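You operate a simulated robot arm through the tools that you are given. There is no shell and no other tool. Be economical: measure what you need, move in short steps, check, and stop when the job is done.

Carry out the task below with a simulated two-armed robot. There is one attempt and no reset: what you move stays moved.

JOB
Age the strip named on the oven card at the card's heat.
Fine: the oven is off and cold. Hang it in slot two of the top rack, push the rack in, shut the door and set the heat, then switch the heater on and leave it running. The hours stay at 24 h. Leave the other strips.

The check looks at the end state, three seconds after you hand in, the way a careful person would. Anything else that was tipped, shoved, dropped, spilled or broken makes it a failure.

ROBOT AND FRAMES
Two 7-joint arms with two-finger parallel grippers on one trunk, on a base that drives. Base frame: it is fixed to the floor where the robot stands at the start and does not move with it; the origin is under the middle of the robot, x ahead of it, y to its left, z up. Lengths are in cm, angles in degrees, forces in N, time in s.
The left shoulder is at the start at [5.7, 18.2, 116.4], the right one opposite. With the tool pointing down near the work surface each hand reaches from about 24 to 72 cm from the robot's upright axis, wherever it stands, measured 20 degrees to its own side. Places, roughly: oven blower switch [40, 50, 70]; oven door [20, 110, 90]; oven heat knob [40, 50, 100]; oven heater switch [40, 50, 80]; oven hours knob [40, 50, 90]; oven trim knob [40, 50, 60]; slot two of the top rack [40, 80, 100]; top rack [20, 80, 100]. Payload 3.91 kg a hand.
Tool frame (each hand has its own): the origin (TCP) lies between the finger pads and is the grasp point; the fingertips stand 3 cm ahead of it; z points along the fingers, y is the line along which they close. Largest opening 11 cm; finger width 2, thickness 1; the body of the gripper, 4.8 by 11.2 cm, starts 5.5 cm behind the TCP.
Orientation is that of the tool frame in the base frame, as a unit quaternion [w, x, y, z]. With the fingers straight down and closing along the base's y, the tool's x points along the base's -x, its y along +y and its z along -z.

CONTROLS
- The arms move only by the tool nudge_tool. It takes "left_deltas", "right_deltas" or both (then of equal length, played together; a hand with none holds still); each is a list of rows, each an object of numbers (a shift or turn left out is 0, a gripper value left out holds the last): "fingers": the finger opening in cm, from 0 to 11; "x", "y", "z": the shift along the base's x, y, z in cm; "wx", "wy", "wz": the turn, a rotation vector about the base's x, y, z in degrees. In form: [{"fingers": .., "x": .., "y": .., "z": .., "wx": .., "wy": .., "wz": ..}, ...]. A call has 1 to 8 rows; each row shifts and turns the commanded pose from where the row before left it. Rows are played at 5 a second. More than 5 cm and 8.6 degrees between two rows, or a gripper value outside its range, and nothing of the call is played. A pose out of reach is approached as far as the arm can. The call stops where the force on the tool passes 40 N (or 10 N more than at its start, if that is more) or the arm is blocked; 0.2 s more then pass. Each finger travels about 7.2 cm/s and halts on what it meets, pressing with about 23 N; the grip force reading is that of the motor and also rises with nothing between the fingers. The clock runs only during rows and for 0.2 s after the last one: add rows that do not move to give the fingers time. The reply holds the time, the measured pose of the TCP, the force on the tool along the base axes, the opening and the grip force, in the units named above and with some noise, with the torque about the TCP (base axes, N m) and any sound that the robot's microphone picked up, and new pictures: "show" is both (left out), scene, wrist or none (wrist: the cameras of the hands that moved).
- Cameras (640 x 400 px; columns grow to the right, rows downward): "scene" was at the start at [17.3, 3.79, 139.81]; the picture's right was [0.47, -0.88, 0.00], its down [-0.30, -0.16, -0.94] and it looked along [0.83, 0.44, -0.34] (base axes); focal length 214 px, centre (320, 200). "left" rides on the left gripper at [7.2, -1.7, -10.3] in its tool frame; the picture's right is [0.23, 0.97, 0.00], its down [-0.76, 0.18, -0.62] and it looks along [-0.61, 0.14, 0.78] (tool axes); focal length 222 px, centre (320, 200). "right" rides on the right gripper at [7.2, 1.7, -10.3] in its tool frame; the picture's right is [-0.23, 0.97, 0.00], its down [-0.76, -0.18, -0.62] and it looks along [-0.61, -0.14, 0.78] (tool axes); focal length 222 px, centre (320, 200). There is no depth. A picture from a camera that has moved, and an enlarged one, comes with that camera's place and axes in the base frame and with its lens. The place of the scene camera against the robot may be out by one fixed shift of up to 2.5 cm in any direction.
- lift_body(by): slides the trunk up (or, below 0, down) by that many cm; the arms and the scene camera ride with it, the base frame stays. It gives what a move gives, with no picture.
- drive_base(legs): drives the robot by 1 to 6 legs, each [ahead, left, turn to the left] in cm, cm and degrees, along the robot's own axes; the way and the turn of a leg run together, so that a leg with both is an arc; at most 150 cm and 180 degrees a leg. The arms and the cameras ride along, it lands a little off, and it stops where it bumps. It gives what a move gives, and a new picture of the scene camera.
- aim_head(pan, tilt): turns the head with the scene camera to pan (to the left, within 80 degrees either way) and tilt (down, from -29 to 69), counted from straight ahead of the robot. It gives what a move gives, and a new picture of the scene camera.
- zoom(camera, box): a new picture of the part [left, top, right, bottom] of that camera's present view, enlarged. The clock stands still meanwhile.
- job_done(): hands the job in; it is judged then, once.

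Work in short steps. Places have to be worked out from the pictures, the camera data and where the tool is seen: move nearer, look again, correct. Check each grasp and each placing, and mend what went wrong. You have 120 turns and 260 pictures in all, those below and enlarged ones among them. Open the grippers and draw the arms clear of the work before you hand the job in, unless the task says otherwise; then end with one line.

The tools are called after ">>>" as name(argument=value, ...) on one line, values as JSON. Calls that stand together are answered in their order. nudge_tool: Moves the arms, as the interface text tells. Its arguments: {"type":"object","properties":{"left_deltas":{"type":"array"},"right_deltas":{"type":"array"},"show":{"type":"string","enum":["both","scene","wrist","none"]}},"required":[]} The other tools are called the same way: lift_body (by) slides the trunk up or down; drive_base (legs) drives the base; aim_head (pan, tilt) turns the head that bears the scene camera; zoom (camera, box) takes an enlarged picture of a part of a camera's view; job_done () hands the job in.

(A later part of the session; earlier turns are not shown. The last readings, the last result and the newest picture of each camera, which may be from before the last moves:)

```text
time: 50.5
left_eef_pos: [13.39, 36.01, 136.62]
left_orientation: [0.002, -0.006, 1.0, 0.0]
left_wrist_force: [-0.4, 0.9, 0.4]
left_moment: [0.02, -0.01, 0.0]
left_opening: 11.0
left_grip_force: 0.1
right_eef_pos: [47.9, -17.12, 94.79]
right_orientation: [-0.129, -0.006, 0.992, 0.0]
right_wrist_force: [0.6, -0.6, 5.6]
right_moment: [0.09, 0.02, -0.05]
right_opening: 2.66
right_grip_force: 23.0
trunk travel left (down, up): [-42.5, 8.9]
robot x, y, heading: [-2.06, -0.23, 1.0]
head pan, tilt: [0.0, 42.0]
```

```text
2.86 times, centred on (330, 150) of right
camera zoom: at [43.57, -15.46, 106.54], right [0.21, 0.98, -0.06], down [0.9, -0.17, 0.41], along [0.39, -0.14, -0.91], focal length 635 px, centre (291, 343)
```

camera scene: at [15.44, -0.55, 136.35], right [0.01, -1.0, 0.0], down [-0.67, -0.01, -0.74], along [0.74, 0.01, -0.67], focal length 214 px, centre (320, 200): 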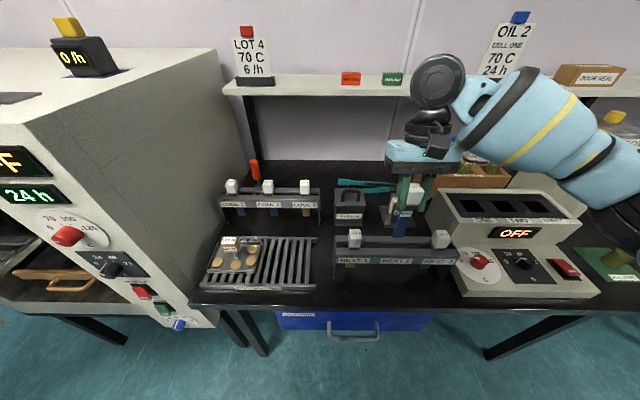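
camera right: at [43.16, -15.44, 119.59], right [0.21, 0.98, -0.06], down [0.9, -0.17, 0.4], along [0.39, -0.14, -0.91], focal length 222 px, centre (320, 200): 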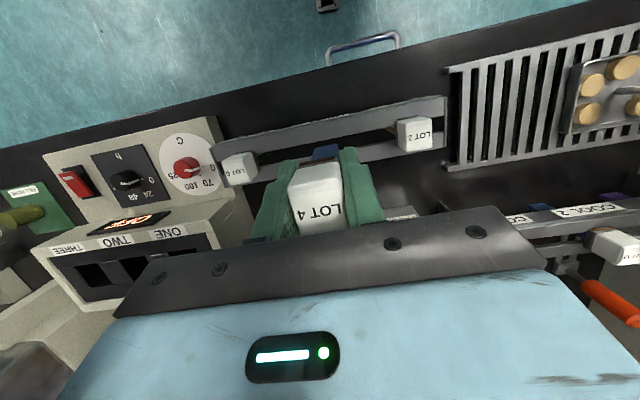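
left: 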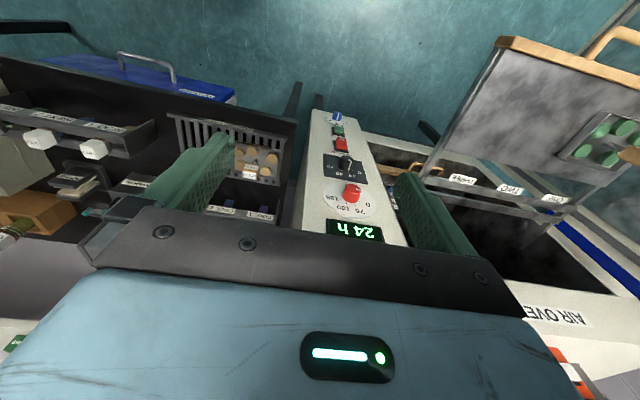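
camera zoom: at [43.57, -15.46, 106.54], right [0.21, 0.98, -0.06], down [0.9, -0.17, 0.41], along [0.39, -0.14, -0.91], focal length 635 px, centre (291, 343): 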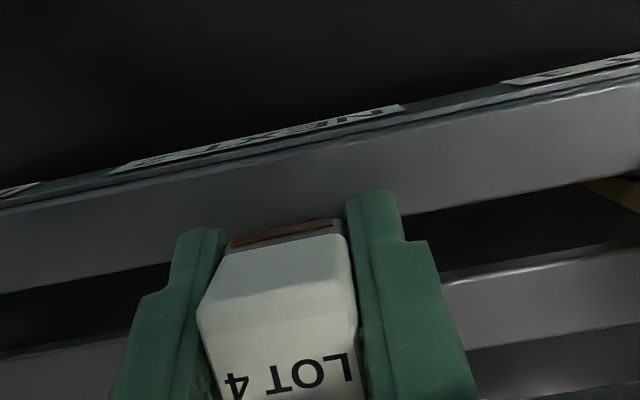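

Fingertips touch the bar; cap is ~0.5 cm above seat. Raise a hair and open gently to let it drop in.

>>> nudge_tool(right_deltas=[{"z": 0.2}, {"fingers": 3.2}, {"fingers": 4}, {"fingers": 5}, {"z": 0}], show="wrist")

>>> zoom(camera="scene", box=[360, 210, 440, 270])

```text
time: 51.7
left_eef_pos: [13.45, 35.93, 136.59]
left_orientation: [0.001, -0.008, 1.0, 0.0]
left_wrist_force: [0.0, 0.5, 0.9]
left_moment: [-0.01, -0.02, -0.02]
left_opening: 10.98
left_grip_force: 0.0
right_eef_pos: [47.87, -17.11, 94.88]
right_orientation: [-0.131, -0.006, 0.991, 0.0]
right_wrist_force: [-0.4, -0.1, 0.3]
right_moment: [-0.02, 0.01, -0.01]
right_opening: 5.01
right_grip_force: 0.1
trunk travel left (down, up): [-42.5, 8.9]
robot x, y, heading: [-1.79, -0.66, 0.7]
head pan, tilt: [0.0, 42.0]
camera right: at [43.6, -15.46, 106.63], right [0.21, 0.98, -0.06], down [0.9, -0.17, 0.4], along [0.39, -0.14, -0.91], focal length 222 px, centre (320, 200)
```

right: 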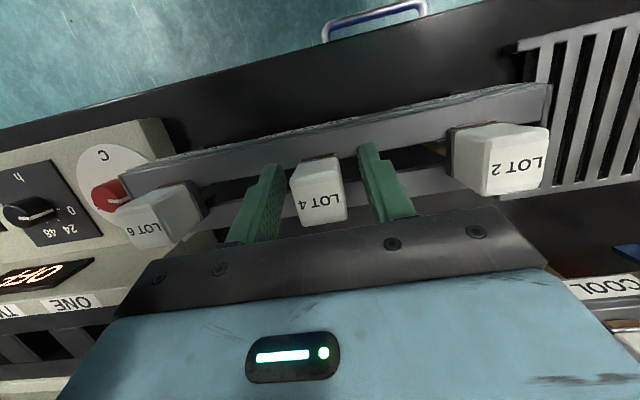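

```text
6.67 times, centred on (400, 240) of scene
camera zoom: at [15.45, -0.56, 136.35], right [0.01, -1.0, 0.0], down [-0.67, -0.01, -0.74], along [0.74, 0.01, -0.67], focal length 1430 px, centre (-213, -67)
```

zoom: 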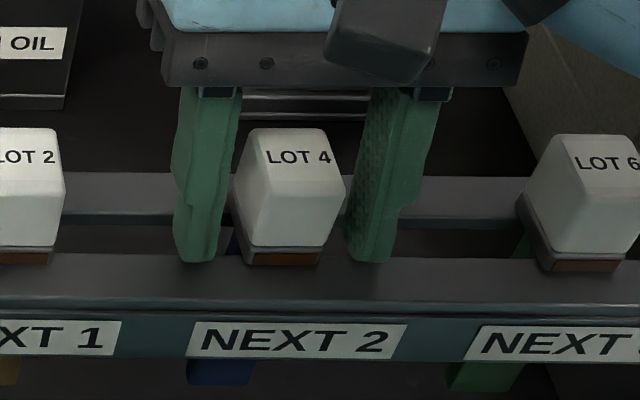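

Seated in NEXT 2, clean. Withdraw upward, then tilt the hand to lean 35° back toward the robot.

>>> nudge_tool(right_deltas=[{"x": 0.8, "z": 3}, {"x": 1, "z": 4}, {"x": 0.5, "z": 4}], show="none")

>>> nudge_tool(right_deltas=[{"x": -1.5, "wy": -8}, {"x": -1.5, "wy": -8}, {"x": -1.5, "wy": -8}, {"x": -1.5, "wy": -8}, {"x": -1.5, "wy": -8}, {"x": -1.5, "wy": -8}, {"x": -1, "wy": -2}, {"z": 0}])

>>> zoom(camera="right", box=[200, 40, 440, 240])

>>> zoom(camera="scene", box=[340, 180, 460, 280])

```text
time: 52.5
left_eef_pos: [13.31, 35.91, 136.6]
left_orientation: [0.001, -0.007, 1.0, 0.0]
left_wrist_force: [0.7, -1.0, -0.6]
left_moment: [-0.01, 0.02, -0.03]
left_opening: 10.95
left_grip_force: 0.0
right_eef_pos: [50.14, -17.03, 105.76]
right_orientation: [-0.132, -0.007, 0.991, 0.0]
right_wrist_force: [-0.5, 0.2, -0.5]
right_moment: [0.02, 0.02, -0.04]
right_opening: 5.0
right_grip_force: 0.1
trunk travel left (down, up): [-42.5, 8.9]
robot x, y, heading: [-2.28, 0.13, 0.7]
head pan, tilt: [0.0, 42.0]
```

```text
time: 54.3
left_eef_pos: [13.33, 36.0, 136.55]
left_orientation: [0.001, -0.007, 1.0, 0.0]
left_wrist_force: [0.7, -0.1, -0.1]
left_moment: [0.04, -0.01, -0.01]
left_opening: 11.0
left_grip_force: 0.0
right_eef_pos: [40.15, -16.96, 105.95]
right_orientation: [0.301, -0.007, 0.954, -0.003]
right_wrist_force: [-0.2, 0.0, -0.1]
right_moment: [0.0, -0.03, 0.01]
right_opening: 5.01
right_grip_force: 0.1
trunk travel left (down, up): [-42.5, 8.9]
robot x, y, heading: [-1.71, -0.19, 0.8]
head pan, tilt: [0.0, 42.0]
camera scene: at [15.46, -0.56, 136.35], right [0.01, -1.0, 0.0], down [-0.67, -0.01, -0.74], along [0.74, 0.01, -0.67], focal length 214 px, centre (320, 200)
camera right: at [28.29, -15.38, 110.11], right [0.18, 0.98, 0.12], down [0.27, -0.17, 0.95], along [0.95, -0.14, -0.29], focal length 222 px, centre (320, 200)
```

scene: 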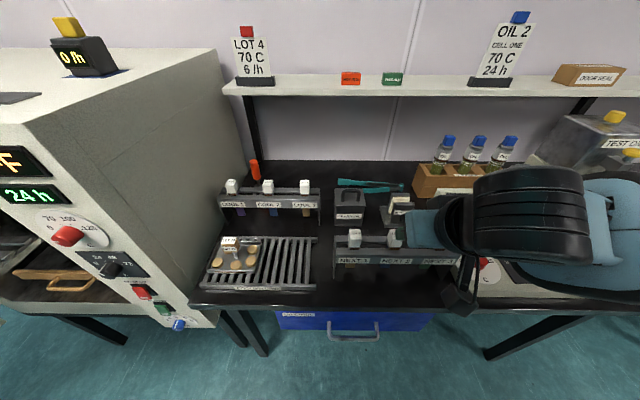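
right: 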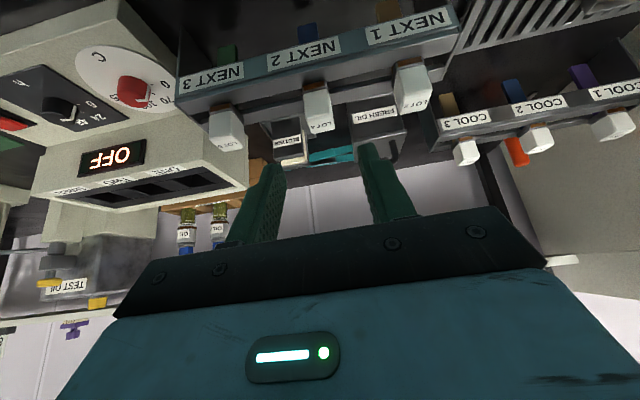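

```text
2.00 times, centred on (320, 140) of right
camera zoom: at [28.29, -15.38, 110.11], right [0.18, 0.98, 0.12], down [0.27, -0.17, 0.95], along [0.95, -0.14, -0.29], focal length 444 px, centre (320, 320)
```

zoom: 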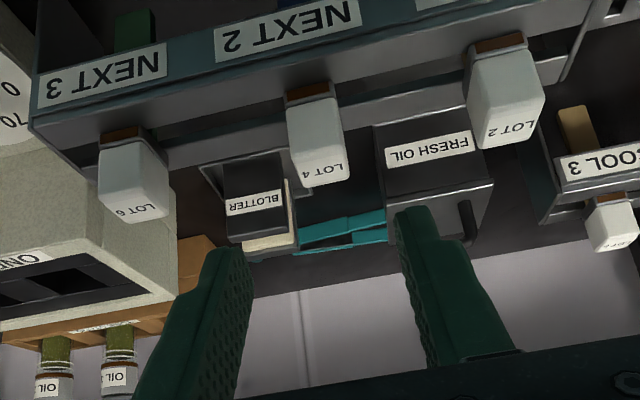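

```text
4.00 times, centred on (400, 230) of scene
camera zoom: at [15.46, -0.56, 136.35], right [0.01, -1.0, 0.0], down [-0.67, -0.01, -0.74], along [0.74, 0.01, -0.67], focal length 858 px, centre (0, 80)
```

zoom: 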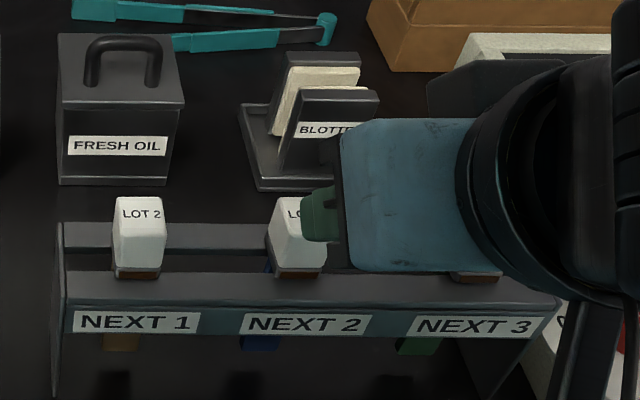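

Cap is at ~(47.4, -17, 94.5), centred between fingers. Approach along the finger axis and close.

>>> nudge_tool(right_deltas=[{"x": 1.5, "z": -2.6}, {"x": 1.55, "z": -2.65}, {"x": 1.15, "z": -1.64}, {"x": 1.15, "z": -1.64}, {"z": 0}])

>>> zoom(camera="right", box=[240, 80, 400, 200])

>>> zoom(camera="scene", box=[350, 200, 450, 280])

```text
time: 55.5
left_eef_pos: [13.4, 35.96, 136.62]
left_orientation: [0.0, -0.008, 1.0, 0.0]
left_wrist_force: [-0.2, -0.4, 0.2]
left_moment: [-0.03, 0.01, -0.02]
left_opening: 10.99
left_grip_force: 0.1
right_eef_pos: [45.57, -17.15, 97.34]
right_orientation: [0.301, -0.007, 0.953, -0.003]
right_wrist_force: [1.2, -0.1, 0.8]
right_moment: [0.02, -0.01, 0.01]
right_opening: 5.01
right_grip_force: 0.0
trunk travel left (down, up): [-42.5, 8.9]
robot x, y, heading: [-1.67, -0.27, 0.7]
head pan, tilt: [0.0, 42.0]
camera scene: at [15.44, -0.55, 136.35], right [0.01, -1.0, 0.0], down [-0.67, -0.01, -0.74], along [0.74, 0.01, -0.67], focal length 214 px, centre (320, 200)
camera right: at [33.81, -15.48, 101.64], right [0.18, 0.98, 0.12], down [0.27, -0.17, 0.95], along [0.95, -0.14, -0.29], focal length 222 px, centre (320, 200)
```

scene: 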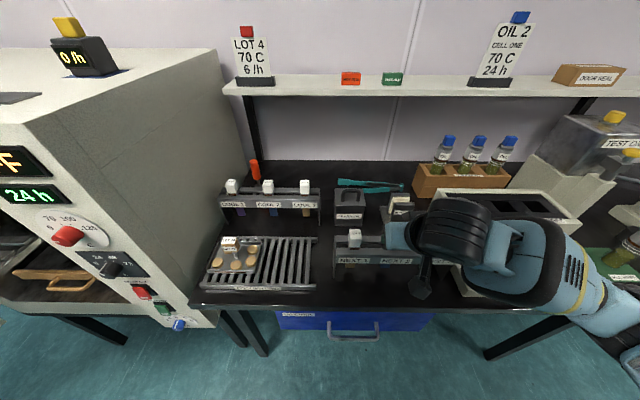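
right: 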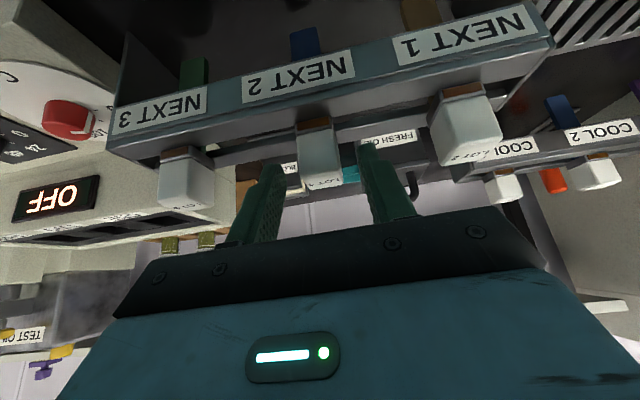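

```text
3.33 times, centred on (320, 140) of right
camera zoom: at [33.81, -15.48, 101.64], right [0.18, 0.98, 0.12], down [0.27, -0.17, 0.95], along [0.95, -0.14, -0.29], focal length 740 px, centre (320, 400)
```

zoom: 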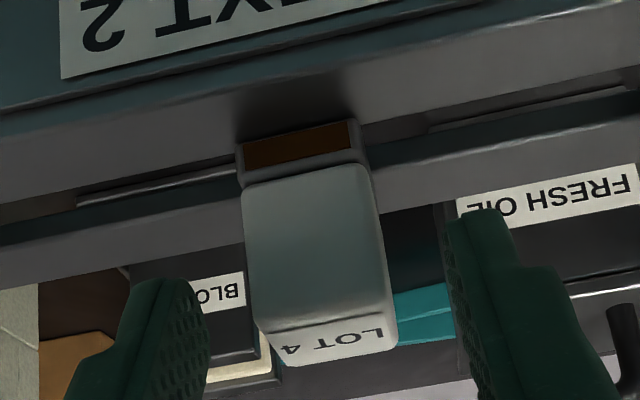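

```text
5.00 times, centred on (400, 240) of scene
camera zoom: at [15.44, -0.55, 136.35], right [0.01, -1.0, 0.0], down [-0.67, -0.01, -0.74], along [0.74, 0.01, -0.67], focal length 1072 px, centre (-80, 0)
```

zoom: 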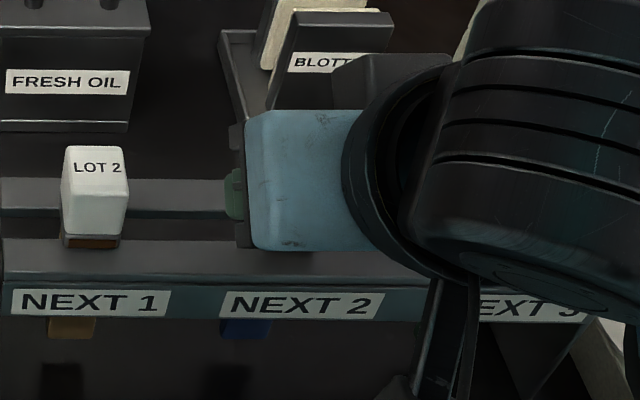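

Aligned; final 1.8 cm along the axis with a -0.15 y trim, then close.

>>> nudge_tool(right_deltas=[{"x": 0.55, "y": -0.15, "z": -0.8}, {"x": 0.5, "z": -0.7}, {"z": 0}, {"fingers": 3.4}, {"fingers": 2}, {"fingers": 1}, {"fingers": 1}], show="wrist")

>>> zoom(camera="right", box=[240, 80, 400, 200])

```text
time: 57.1
left_eef_pos: [13.35, 35.98, 136.61]
left_orientation: [0.001, -0.009, 1.0, 0.001]
left_wrist_force: [-0.9, -0.8, 0.1]
left_moment: [0.0, -0.01, 0.02]
left_opening: 11.01
left_grip_force: 0.0
right_eef_pos: [46.71, -17.28, 95.83]
right_orientation: [0.301, -0.007, 0.954, -0.003]
right_wrist_force: [0.6, 0.6, 1.5]
right_moment: [0.06, -0.02, -0.02]
right_opening: 2.65
right_grip_force: 22.7
trunk travel left (down, up): [-42.5, 8.9]
robot x, y, heading: [-1.52, -0.14, 0.6]
head pan, tilt: [0.0, 42.0]
camera right: at [34.8, -15.57, 100.15], right [0.18, 0.98, 0.12], down [0.27, -0.17, 0.95], along [0.95, -0.14, -0.29], focal length 222 px, centre (320, 200)
```

right: 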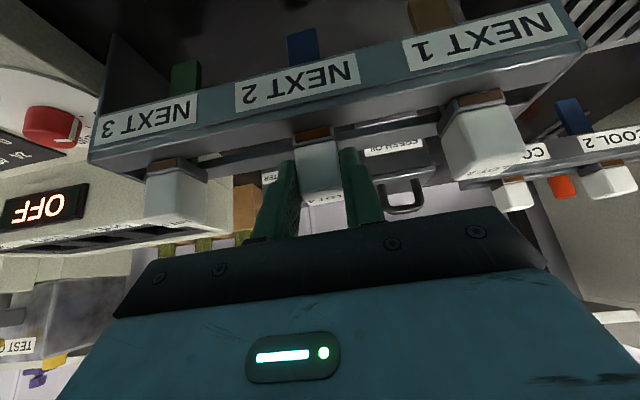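

```text
3.33 times, centred on (320, 140) of right
camera zoom: at [34.8, -15.57, 100.15], right [0.18, 0.98, 0.12], down [0.27, -0.17, 0.95], along [0.95, -0.14, -0.29], focal length 740 px, centre (320, 400)
```

zoom: 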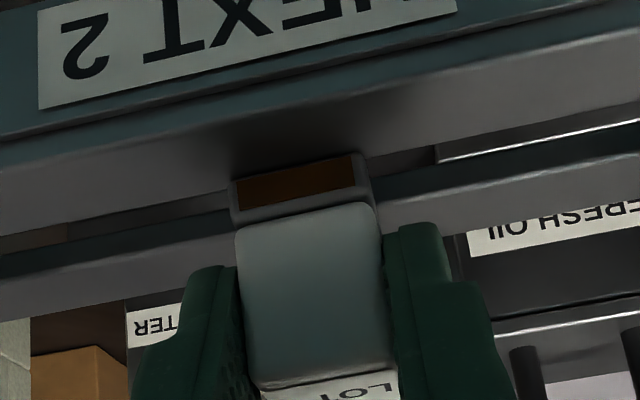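

Solid grip with the cap seated upright; seat reference TCP = (46.7, -17.3, 95.8). Lift straight up.

>>> nudge_tool(right_deltas=[{"z": 2}, {"z": 3}, {"z": 4}, {"z": 4}, {"z": 4}, {"z": 4}, {"z": 4}], show="scene")

>>> nudge_tool(right_deltas=[{"x": -4}, {"x": -4}, {"x": -3}, {"x": -3}], show="wrist")

```text
time: 58.7
left_eef_pos: [13.35, 35.95, 136.61]
left_orientation: [0.002, -0.006, 1.0, 0.001]
left_wrist_force: [-0.4, 0.5, -0.1]
left_moment: [0.02, -0.02, 0.01]
left_opening: 10.98
left_grip_force: 0.0
right_eef_pos: [46.59, -17.15, 120.85]
right_orientation: [0.3, -0.006, 0.954, -0.004]
right_wrist_force: [0.2, -0.6, -0.8]
right_moment: [0.01, -0.02, -0.02]
right_opening: 2.65
right_grip_force: 23.0
trunk travel left (down, up): [-42.5, 8.9]
robot x, y, heading: [-1.66, -0.21, 0.8]
head pan, tilt: [0.0, 42.0]
camera scene: at [15.41, -0.52, 136.35], right [0.01, -1.0, 0.0], down [-0.67, -0.01, -0.74], along [0.74, 0.01, -0.67], focal length 214 px, centre (320, 200)
```

scene: 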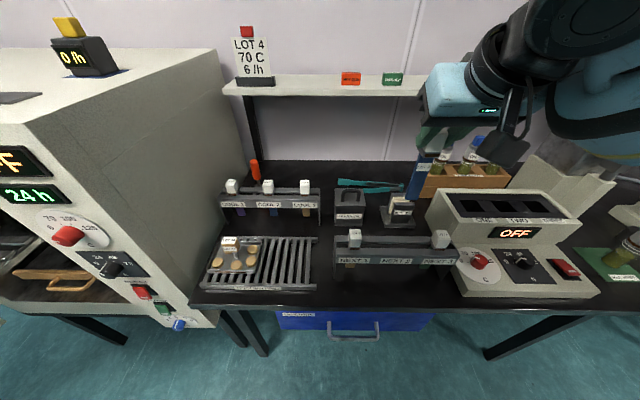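

```text
time: 59.7
left_eef_pos: [13.34, 35.87, 136.6]
left_orientation: [0.001, -0.008, 1.0, 0.001]
left_wrist_force: [-0.3, -0.2, 0.1]
left_moment: [-0.03, -0.02, -0.03]
left_opening: 10.99
left_grip_force: 0.1
right_eef_pos: [32.61, -17.38, 120.85]
right_orientation: [0.297, -0.003, 0.955, -0.003]
right_wrist_force: [-1.5, 0.1, -1.7]
right_moment: [0.01, 0.0, -0.03]
right_opening: 2.66
right_grip_force: 23.2
trunk travel left (down, up): [-42.5, 8.9]
robot x, y, heading: [-1.88, -0.27, 0.6]
head pan, tilt: [0.0, 42.0]
camera right: at [20.74, -15.71, 125.17], right [0.18, 0.98, 0.12], down [0.27, -0.17, 0.95], along [0.94, -0.14, -0.3], focal length 222 px, centre (320, 200)
```

right: 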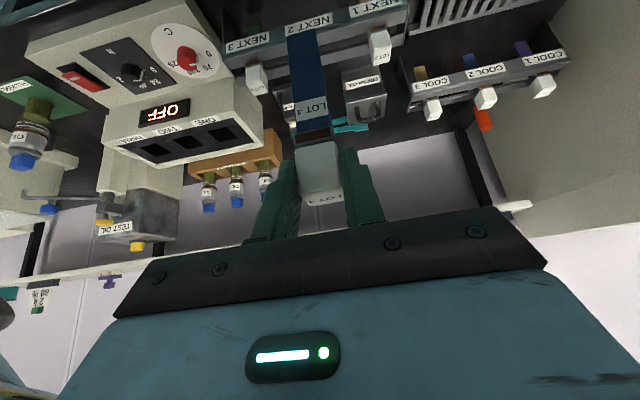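

Strip vertical, hand leaning back. Drive back to the oven.

>>> drive_base(legs=[[-27, 0, -0.6], [0, 77.3, 0], [4.5, 0, 0]])

>>> zoom(camera="scene", box=[200, 160, 400, 300])

>>> zoom(camera="right", box=[0, 0, 640, 400])

```text
time: 68.8
left_eef_pos: [-7.91, 111.77, 136.69]
left_orientation: [0.001, 0.003, 1.0, 0.0]
left_wrist_force: [0.5, -1.0, 1.0]
left_moment: [0.0, 0.01, 0.01]
left_opening: 10.99
left_grip_force: 0.0
right_eef_pos: [10.1, 58.13, 120.94]
right_orientation: [0.301, 0.003, 0.954, -0.006]
right_wrist_force: [0.1, -0.9, -0.9]
right_moment: [0.01, 0.01, 0.01]
right_opening: 2.66
right_grip_force: 22.7
trunk travel left (down, up): [-42.5, 8.9]
robot x, y, heading: [-24.07, 75.73, -0.2]
head pan, tilt: [0.0, 42.0]
camera scene: at [-6.57, 75.04, 136.57], right [-0.03, -1.0, 0.0], down [-0.65, 0.02, -0.76], along [0.76, -0.02, -0.65], focal length 214 px, centre (320, 200)
```

scene: 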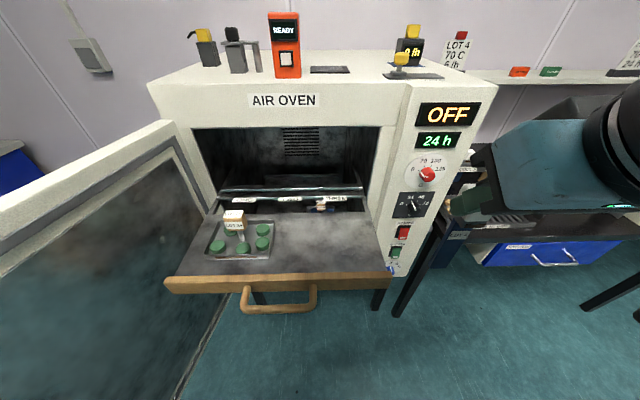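

```text
2.86 times, centred on (300, 230) of scene
camera zoom: at [-6.57, 75.04, 136.57], right [-0.03, -1.0, 0.0], down [-0.65, 0.02, -0.76], along [0.76, -0.02, -0.65], focal length 613 px, centre (377, 114)
```

zoom: 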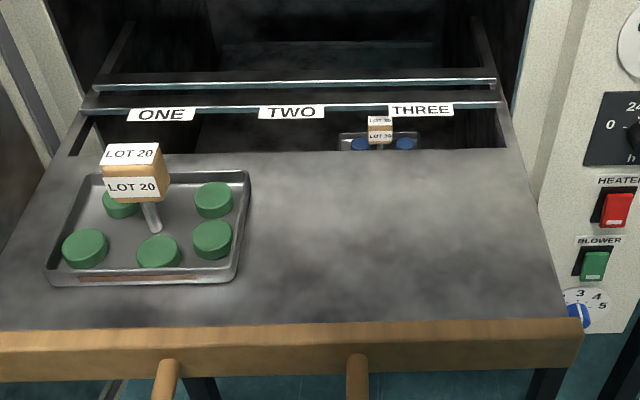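

```text
1.00 times, centred on (320, 200) of right (not enlarged: the box is as wide or as high as the picture)
camera zoom: at [-1.72, 60.02, 125.17], right [0.2, 0.97, 0.12], down [0.26, -0.17, 0.95], along [0.94, -0.15, -0.29], focal length 222 px, centre (320, 200)
```

zoom: 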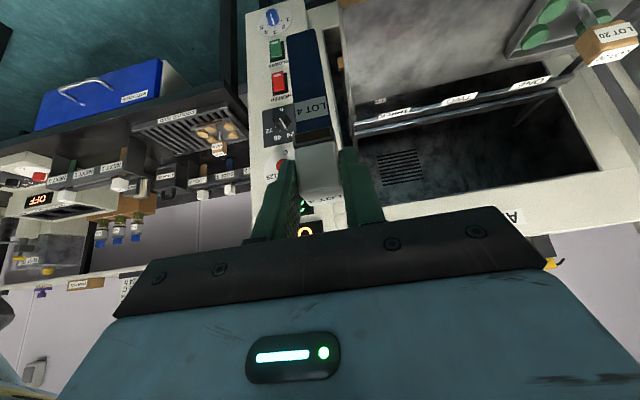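

Slot TWO is now at ≈ (42.9, 82.6), bars z≈97. I bring the hand to (30, 82.5, 121) first.

>>> nudge_tool(right_deltas=[{"x": 2.8, "y": 3.5}, {"x": 2.8, "y": 3.5}, {"x": 2.8, "y": 3.5}, {"x": 2.8, "y": 3.5}, {"x": 2.8, "y": 3.5}, {"x": 2.8, "y": 3.5}, {"x": 2.8, "y": 3.4}, {"z": 0}])

>>> zoom(camera="right", box=[220, 0, 420, 160])

>>> zoom(camera="scene", box=[200, 100, 400, 240])

```text
time: 70.7
left_eef_pos: [-7.91, 111.79, 136.6]
left_orientation: [0.001, 0.003, 1.0, 0.001]
left_wrist_force: [0.6, -0.5, -0.1]
left_moment: [0.0, -0.01, -0.01]
left_opening: 10.97
left_grip_force: 0.0
right_eef_pos: [29.83, 82.34, 121.02]
right_orientation: [0.301, 0.002, 0.954, -0.006]
right_wrist_force: [-0.3, -0.9, 0.5]
right_moment: [0.01, 0.0, -0.01]
right_opening: 2.64
right_grip_force: 22.9
trunk travel left (down, up): [-42.5, 8.9]
robot x, y, heading: [-24.2, 75.78, -0.5]
head pan, tilt: [0.0, 42.0]
camera scene: at [-6.64, 75.13, 136.35], right [-0.01, -1.0, 0.0], down [-0.67, 0.0, -0.74], along [0.74, 0.0, -0.67], focal length 214 px, centre (320, 200)
camera right: at [18.02, 84.2, 125.22], right [0.2, 0.97, 0.12], down [0.27, -0.17, 0.95], along [0.94, -0.15, -0.29], focal length 222 px, centre (320, 200)
```

scene: 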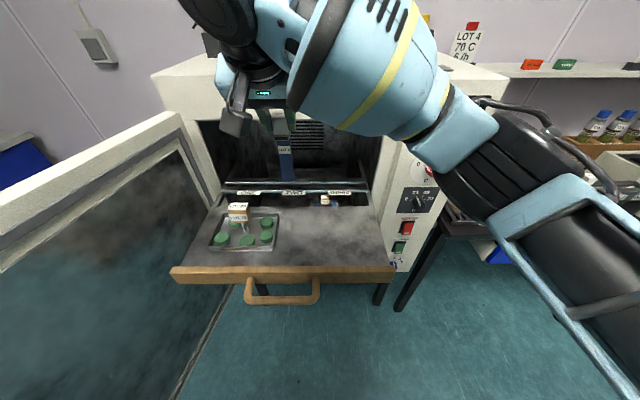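
right: 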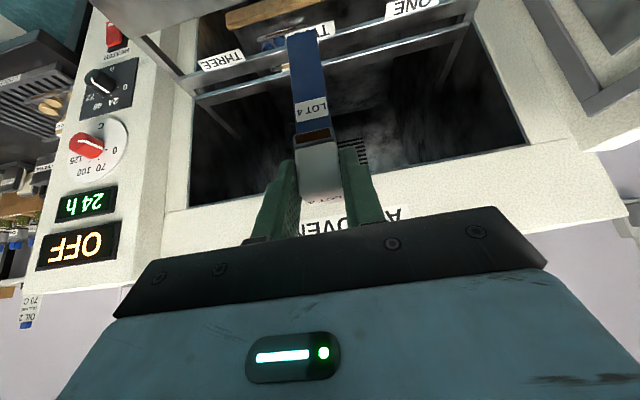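

```text
2.50 times, centred on (320, 80) of right
camera zoom: at [18.02, 84.2, 125.22], right [0.2, 0.97, 0.12], down [0.27, -0.17, 0.95], along [0.94, -0.15, -0.29], focal length 555 px, centre (320, 500)
```

zoom: 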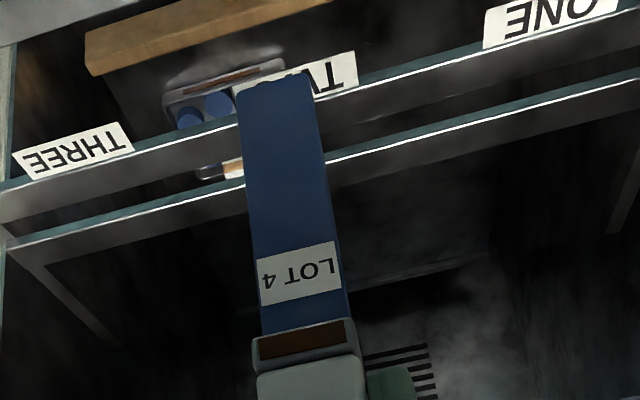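

```text
2.86 times, centred on (300, 170) of scene
camera zoom: at [-6.64, 75.13, 136.35], right [-0.01, -1.0, 0.0], down [-0.67, 0.0, -0.74], along [0.74, 0.0, -0.67], focal length 613 px, centre (377, 286)
```

zoom: 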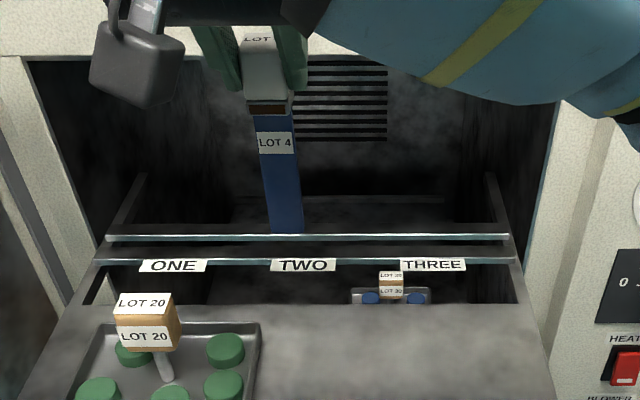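

Slot ≈ (42–42.7, 83). Lower to strip-end z≈100 and advance to just before the gap for a close look.

>>> nudge_tool(right_deltas=[{"z": -3.5}, {"z": -3.5}, {"x": 3, "y": 0.5}, {"x": 3}, {"x": 3}, {"z": 0}])

>>> zoom(camera="right", box=[240, 0, 400, 100])

>>> zoom(camera="scene", box=[240, 120, 340, 210])

```text
time: 72.0
left_eef_pos: [-7.96, 111.8, 136.55]
left_orientation: [0.001, 0.003, 1.0, 0.0]
left_wrist_force: [-0.1, 0.4, 0.6]
left_moment: [0.03, -0.05, 0.01]
left_opening: 10.99
left_grip_force: 0.0
right_eef_pos: [38.7, 82.95, 113.88]
right_orientation: [0.299, 0.004, 0.954, -0.007]
right_wrist_force: [0.2, 0.2, -0.4]
right_moment: [0.02, -0.02, 0.01]
right_opening: 2.67
right_grip_force: 22.4
trunk travel left (down, up): [-42.5, 8.9]
robot x, y, heading: [-24.2, 75.96, -0.4]
head pan, tilt: [0.0, 42.0]
camera scene: at [-6.63, 75.2, 136.35], right [-0.01, -1.0, 0.0], down [-0.67, 0.0, -0.74], along [0.74, 0.0, -0.67], focal length 214 px, centre (320, 200)
camera right: at [26.94, 84.9, 118.1], right [0.2, 0.97, 0.12], down [0.27, -0.17, 0.95], along [0.94, -0.15, -0.29], focal length 222 px, centre (320, 200)
```

scene: 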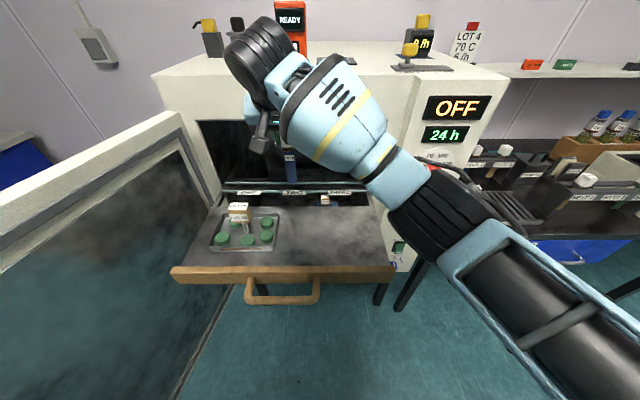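
right: 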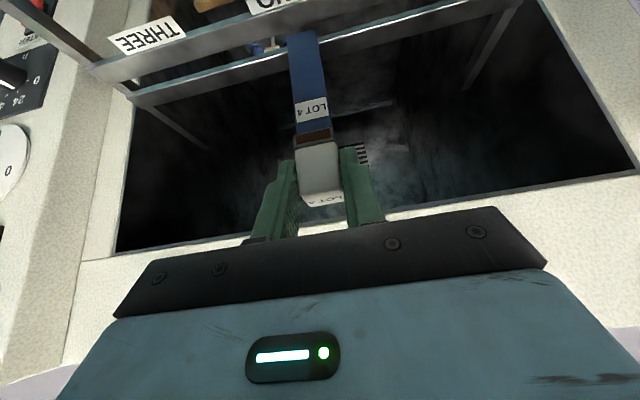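

```text
4.00 times, centred on (320, 50) of right
camera zoom: at [26.94, 84.9, 118.1], right [0.2, 0.97, 0.12], down [0.27, -0.17, 0.95], along [0.94, -0.15, -0.29], focal length 888 px, centre (320, 800)
```

zoom: 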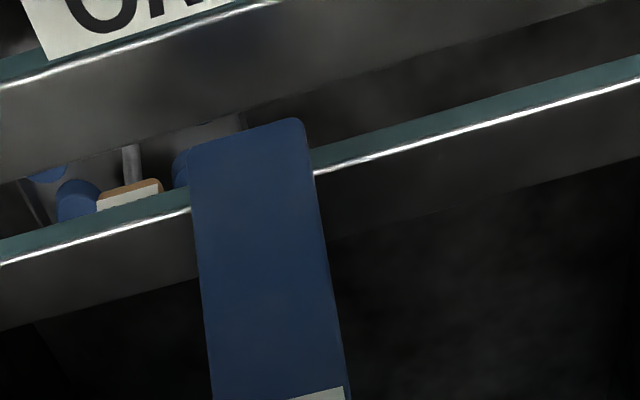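

```text
4.44 times, centred on (290, 165) of scene
camera zoom: at [-6.63, 75.2, 136.35], right [-0.01, -1.0, 0.0], down [-0.67, 0.0, -0.74], along [0.74, 0.0, -0.67], focal length 953 px, centre (453, 356)
```

zoom: 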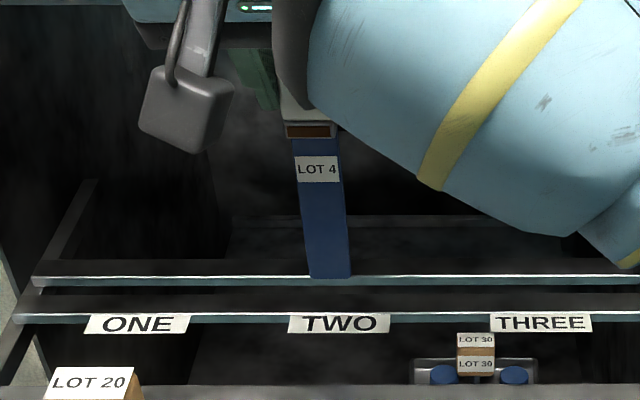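

Strip end at x≈39.8; gap centre ≈42.5. Advance 2.6 cm (y −0.3) at this height and re-check.

>>> nudge_tool(right_deltas=[{"x": 1.3, "y": -0.3}, {"x": 1.3}, {"z": -1}, {"z": 0}], show="wrist")

>>> zoom(camera="right", box=[240, 0, 400, 100])

>>> zoom(camera="scene", box=[250, 150, 340, 210])

```text
time: 73.0
left_eef_pos: [-7.9, 111.85, 136.65]
left_orientation: [0.0, 0.003, 1.0, 0.0]
left_wrist_force: [-0.4, 0.2, -0.7]
left_moment: [0.0, 0.02, -0.01]
left_opening: 10.98
left_grip_force: 0.1
right_eef_pos: [41.34, 82.79, 112.82]
right_orientation: [0.301, 0.003, 0.954, -0.006]
right_wrist_force: [0.1, -0.3, -0.9]
right_moment: [0.02, 0.04, 0.03]
right_opening: 2.65
right_grip_force: 22.5
trunk travel left (down, up): [-42.5, 8.9]
robot x, y, heading: [-23.97, 76.02, -0.2]
head pan, tilt: [0.0, 42.0]
camera right: at [29.5, 84.6, 117.15], right [0.2, 0.97, 0.12], down [0.26, -0.17, 0.95], along [0.94, -0.15, -0.29], focal length 222 px, centre (320, 200)
```

right: 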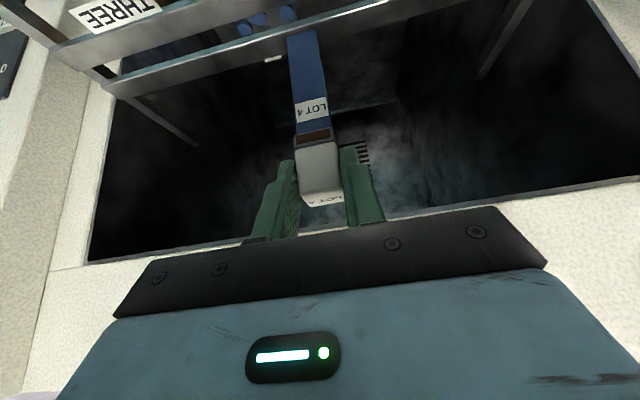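

```text
4.00 times, centred on (320, 50) of right
camera zoom: at [29.5, 84.6, 117.15], right [0.2, 0.97, 0.12], down [0.26, -0.17, 0.95], along [0.94, -0.15, -0.29], focal length 888 px, centre (320, 800)
```

zoom: 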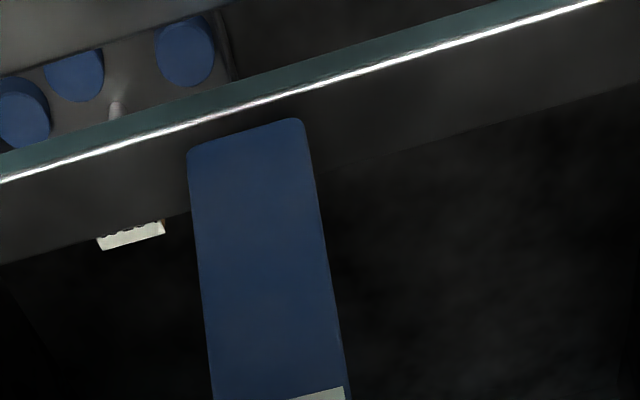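

```text
6.67 times, centred on (295, 180) of scene
camera zoom: at [-6.62, 75.23, 136.35], right [-0.01, -1.0, 0.0], down [-0.67, 0.0, -0.74], along [0.74, 0.0, -0.67], focal length 1430 px, centre (487, 333)
```

zoom: 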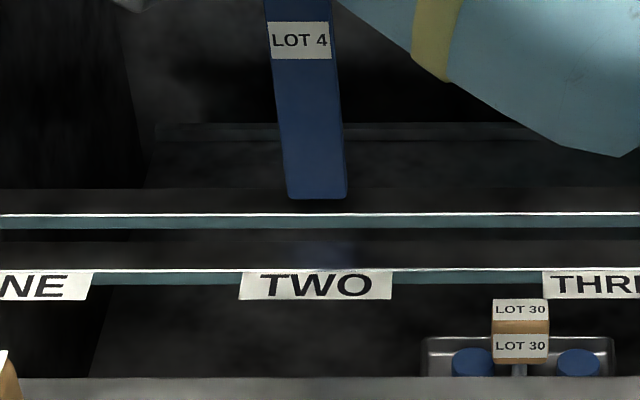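

Strip end now centred over the gap in both views (x≈42.5, gap 41.6–43.3). Descend 3 cm watching force.

>>> nudge_tool(right_deltas=[{"z": -1}, {"z": -1}, {"z": -1}, {"z": 0}], show="none")

>>> zoom(camera="right", box=[240, 0, 400, 100])

>>> zoom(camera="scene", box=[250, 150, 340, 210])

```text
time: 74.0
left_eef_pos: [-8.1, 111.74, 136.64]
left_orientation: [0.002, 0.002, 1.0, 0.0]
left_wrist_force: [-0.5, 0.1, -0.1]
left_moment: [-0.03, -0.03, -0.01]
left_opening: 11.0
left_grip_force: 0.1
right_eef_pos: [41.29, 82.8, 110.05]
right_orientation: [0.302, 0.003, 0.953, -0.006]
right_wrist_force: [0.8, -1.1, 15.5]
right_moment: [-0.02, -0.34, -0.01]
right_opening: 2.67
right_grip_force: 22.9
trunk travel left (down, up): [-42.5, 8.9]
robot x, y, heading: [-23.9, 75.8, -0.4]
head pan, tilt: [0.0, 42.0]
```

```text
4.00 times, centred on (320, 50) of right
camera zoom: at [29.39, 84.56, 114.24], right [0.2, 0.97, 0.12], down [0.26, -0.17, 0.95], along [0.94, -0.15, -0.29], focal length 888 px, centre (320, 800)
```

zoom: 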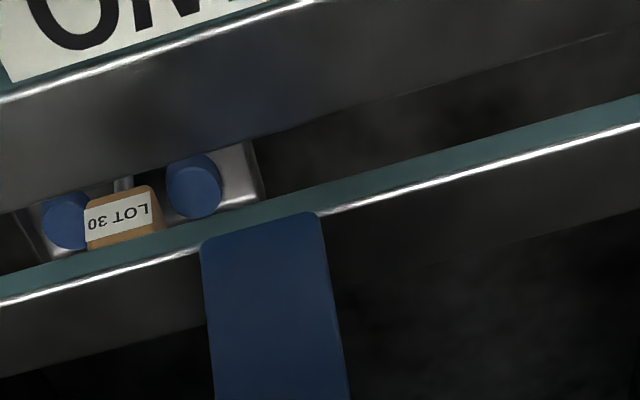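

```text
6.67 times, centred on (295, 180) of scene
camera zoom: at [-6.76, 75.19, 136.37], right [-0.01, -1.0, 0.0], down [-0.67, 0.0, -0.74], along [0.74, 0.0, -0.67], focal length 1430 px, centre (487, 333)
```

zoom: 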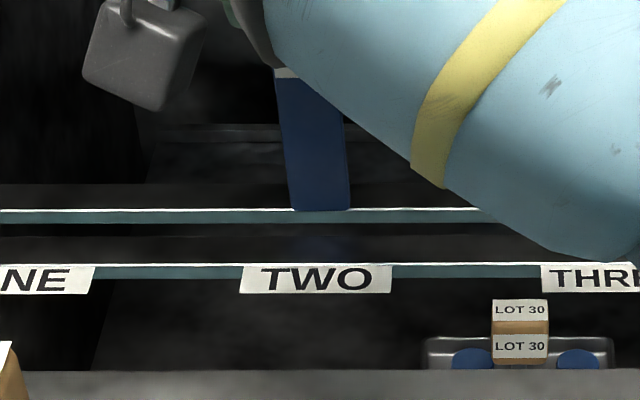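

Contact: bars are higher (~z 98.5) than assumed, so the strip met the rear bar's edge. Lift 3 cm, back 1 cm, and inspect.

>>> nudge_tool(right_deltas=[{"z": 1.5}, {"z": 1.5}, {"x": -1}, {"z": 0}], show="wrist")

>>> zoom(camera="right", box=[240, 0, 400, 100])

>>> zoom(camera="scene", box=[250, 140, 340, 210])

```text
time: 75.0
left_eef_pos: [-8.09, 111.7, 136.63]
left_orientation: [0.001, 0.002, 1.0, 0.0]
left_wrist_force: [-0.2, 0.6, 1.0]
left_moment: [0.02, -0.04, 0.03]
left_opening: 10.99
left_grip_force: 0.1
right_eef_pos: [40.33, 82.8, 112.96]
right_orientation: [0.299, 0.004, 0.954, -0.007]
right_wrist_force: [0.0, -0.3, -0.3]
right_moment: [-0.05, 0.03, 0.01]
right_opening: 2.66
right_grip_force: 23.6
trunk travel left (down, up): [-42.5, 8.9]
robot x, y, heading: [-24.3, 76.11, -0.4]
head pan, tilt: [0.0, 42.0]
camera right: at [28.54, 84.72, 117.14], right [0.2, 0.97, 0.12], down [0.27, -0.17, 0.95], along [0.94, -0.15, -0.29], focal length 222 px, centre (320, 200)
```

right: 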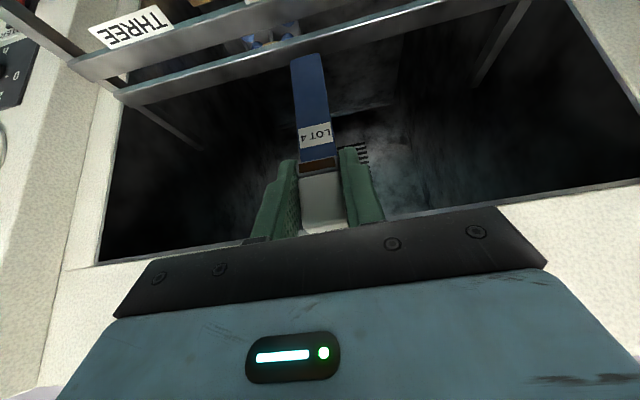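

```text
4.00 times, centred on (320, 50) of right
camera zoom: at [28.54, 84.72, 117.14], right [0.2, 0.97, 0.12], down [0.27, -0.17, 0.95], along [0.94, -0.15, -0.29], focal length 888 px, centre (320, 800)
```

zoom: 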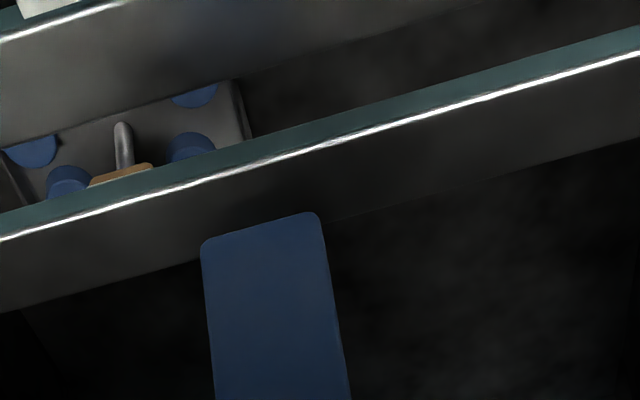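

```text
5.71 times, centred on (295, 175) of scene
camera zoom: at [-6.61, 75.22, 136.34], right [-0.01, -1.0, 0.0], down [-0.67, 0.0, -0.74], along [0.74, 0.0, -0.67], focal length 1226 px, centre (463, 343)
```

zoom: 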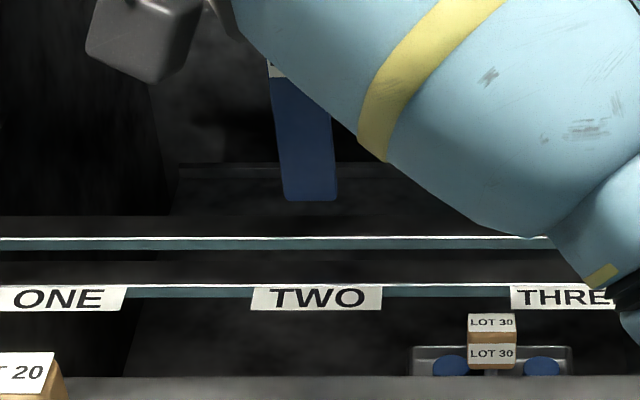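

The cap slid ~1.8 cm up in the grip but the strip is still vertical; bar top ≈ z 98.2. Shift −0.2 x, lower 1.8 cm to hover just above the gap for an unambiguous look.

>>> nudge_tool(right_deltas=[{"x": -0.2, "z": -1}, {"z": -0.8}, {"z": 0}], show="none")

>>> zoom(camera="right", box=[270, 20, 370, 90])

>>> zoom(camera="scene", box=[265, 160, 325, 200])

```text
time: 75.8
left_eef_pos: [-7.93, 111.82, 136.58]
left_orientation: [0.001, 0.003, 1.0, 0.001]
left_wrist_force: [0.1, 0.0, 0.3]
left_moment: [0.02, 0.01, 0.0]
left_opening: 11.0
left_grip_force: 0.1
right_eef_pos: [40.2, 82.82, 111.03]
right_orientation: [0.301, 0.003, 0.953, -0.006]
right_wrist_force: [0.3, -0.1, -0.5]
right_moment: [-0.02, 0.04, 0.03]
right_opening: 2.64
right_grip_force: 23.0
trunk travel left (down, up): [-42.5, 8.9]
robot x, y, heading: [-23.89, 75.72, -0.5]
head pan, tilt: [0.0, 42.0]
```

```text
5.71 times, centred on (320, 55) of right
camera zoom: at [28.35, 84.64, 115.29], right [0.2, 0.97, 0.12], down [0.26, -0.17, 0.95], along [0.94, -0.15, -0.29], focal length 1269 px, centre (320, 1029)
```

zoom: 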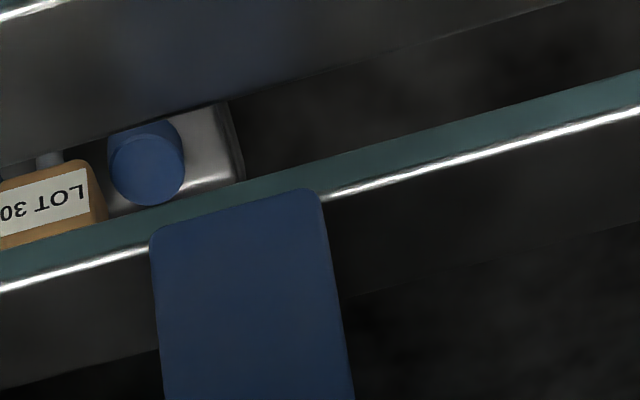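

```text
10.00 times, centred on (295, 180) of scene
camera zoom: at [-6.61, 75.22, 136.35], right [-0.01, -1.0, 0.0], down [-0.67, 0.0, -0.74], along [0.74, 0.0, -0.67], focal length 2145 px, centre (570, 400)
```

zoom: 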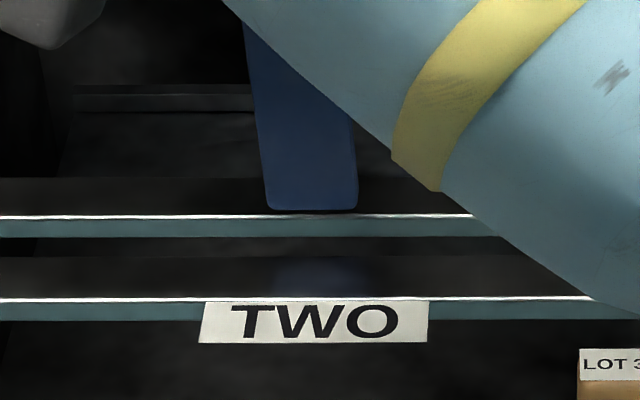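

Joint solve: strip end is 1.2 cm above the bar top and 1.2 cm in front of the rear bar edge — centred in the ~1.75 cm gap. Descend 2.5 cm.

>>> nudge_tool(right_deltas=[{"x": 0.1, "z": -0.8}, {"z": -0.8}, {"z": -0.9}, {"z": 0}], show="none")

>>> zoom(camera="right", box=[270, 0, 390, 90])

>>> zoom(camera="scene", box=[265, 160, 325, 200])

```text
time: 76.8
left_eef_pos: [-7.84, 111.73, 136.51]
left_orientation: [0.0, 0.003, 1.0, 0.001]
left_wrist_force: [-0.2, -0.4, -0.2]
left_moment: [0.03, 0.01, 0.04]
left_opening: 10.98
left_grip_force: 0.0
right_eef_pos: [40.22, 82.6, 108.57]
right_orientation: [0.301, 0.004, 0.953, -0.007]
right_wrist_force: [0.7, -0.2, -0.8]
right_moment: [-0.01, 0.03, 0.02]
right_opening: 2.65
right_grip_force: 23.3
trunk travel left (down, up): [-42.5, 8.9]
robot x, y, heading: [-24.29, 76.26, -0.4]
head pan, tilt: [0.0, 42.0]
```

```text
4.44 times, centred on (330, 45) of right
camera zoom: at [28.43, 84.57, 112.86], right [0.2, 0.97, 0.12], down [0.27, -0.17, 0.95], along [0.94, -0.15, -0.29], focal length 987 px, centre (276, 889)
```

zoom: 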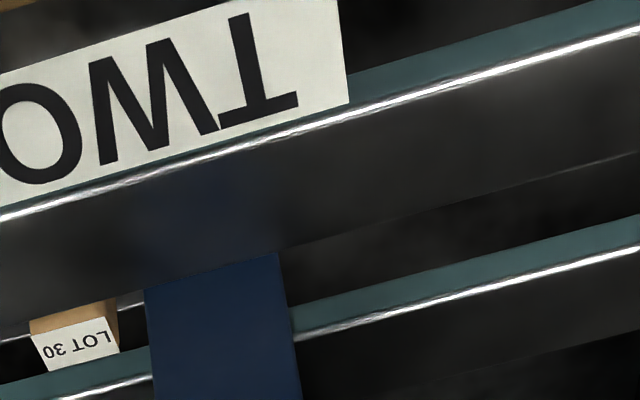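

```text
10.00 times, centred on (295, 180) of scene
camera zoom: at [-6.61, 75.22, 136.35], right [-0.01, -1.0, 0.0], down [-0.67, 0.0, -0.74], along [0.74, 0.0, -0.67], focal length 2145 px, centre (570, 400)
```

zoom: 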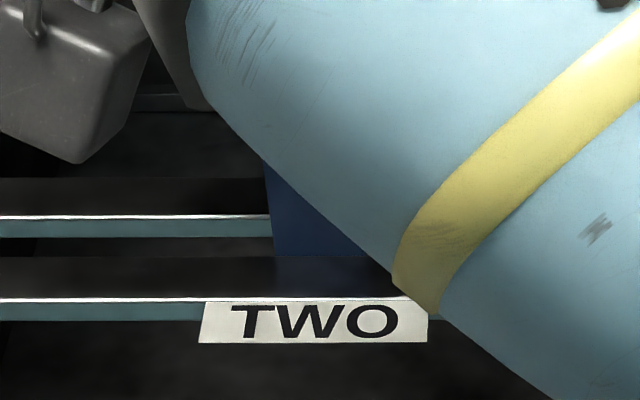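

Strip is through the gap with no contact. Lower 5 cm and check arm clearance.

>>> nudge_tool(right_deltas=[{"z": -1.5}, {"z": -1.5}, {"z": -1.5}, {"z": -1}, {"z": 0}])

>>> zoom(camera="right", box=[240, 40, 440, 180])

```text
time: 78.0
left_eef_pos: [-7.92, 111.78, 136.63]
left_orientation: [0.001, 0.003, 1.0, 0.0]
left_wrist_force: [0.2, -0.5, 0.3]
left_moment: [0.03, 0.01, -0.01]
left_opening: 11.01
left_grip_force: 0.1
right_eef_pos: [40.22, 82.68, 103.05]
right_orientation: [0.3, 0.003, 0.954, -0.006]
right_wrist_force: [0.0, -0.1, -0.8]
right_moment: [0.01, 0.01, 0.01]
right_opening: 2.65
right_grip_force: 22.9
trunk travel left (down, up): [-42.5, 8.9]
robot x, y, heading: [-24.02, 75.63, -0.7]
head pan, tilt: [0.0, 42.0]
camera scene: at [-6.61, 75.22, 136.35], right [-0.01, -1.0, 0.0], down [-0.67, 0.0, -0.74], along [0.74, 0.0, -0.67], focal length 214 px, centre (320, 200)
camera right: at [28.41, 84.52, 107.3], right [0.2, 0.97, 0.12], down [0.27, -0.17, 0.95], along [0.94, -0.15, -0.29], focal length 222 px, centre (320, 200)
```

scene: 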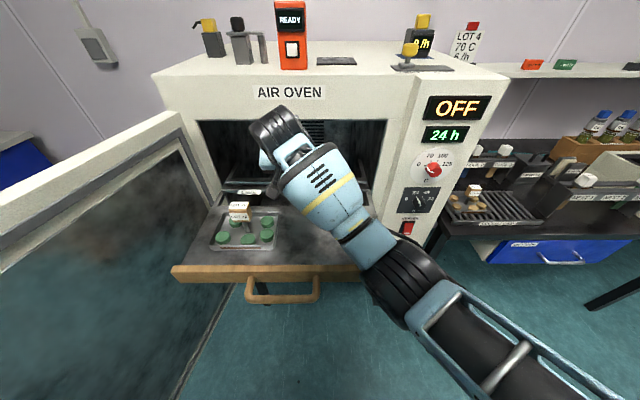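
right: 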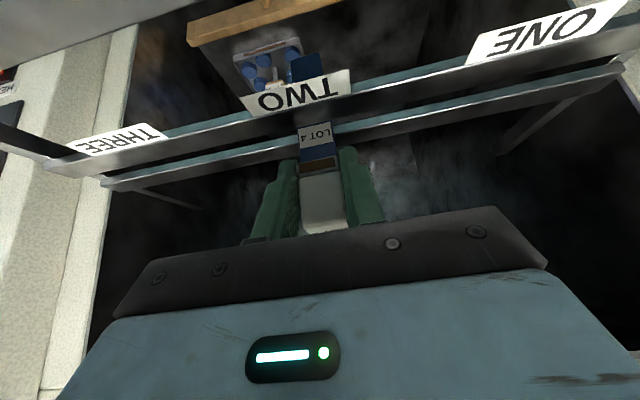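

```text
2.86 times, centred on (340, 110) of right
camera zoom: at [28.41, 84.52, 107.3], right [0.2, 0.97, 0.12], down [0.27, -0.17, 0.95], along [0.94, -0.15, -0.29], focal length 635 px, centre (263, 457)
```

zoom: 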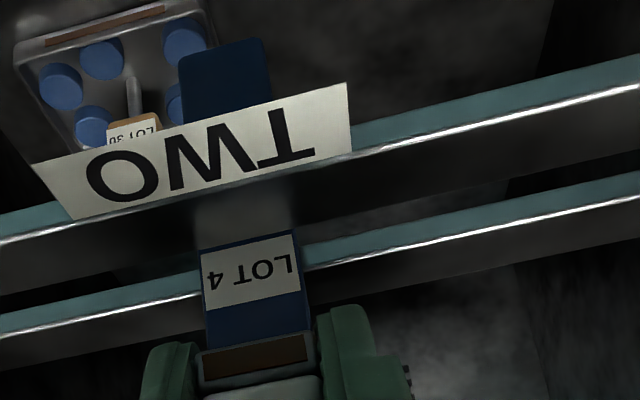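

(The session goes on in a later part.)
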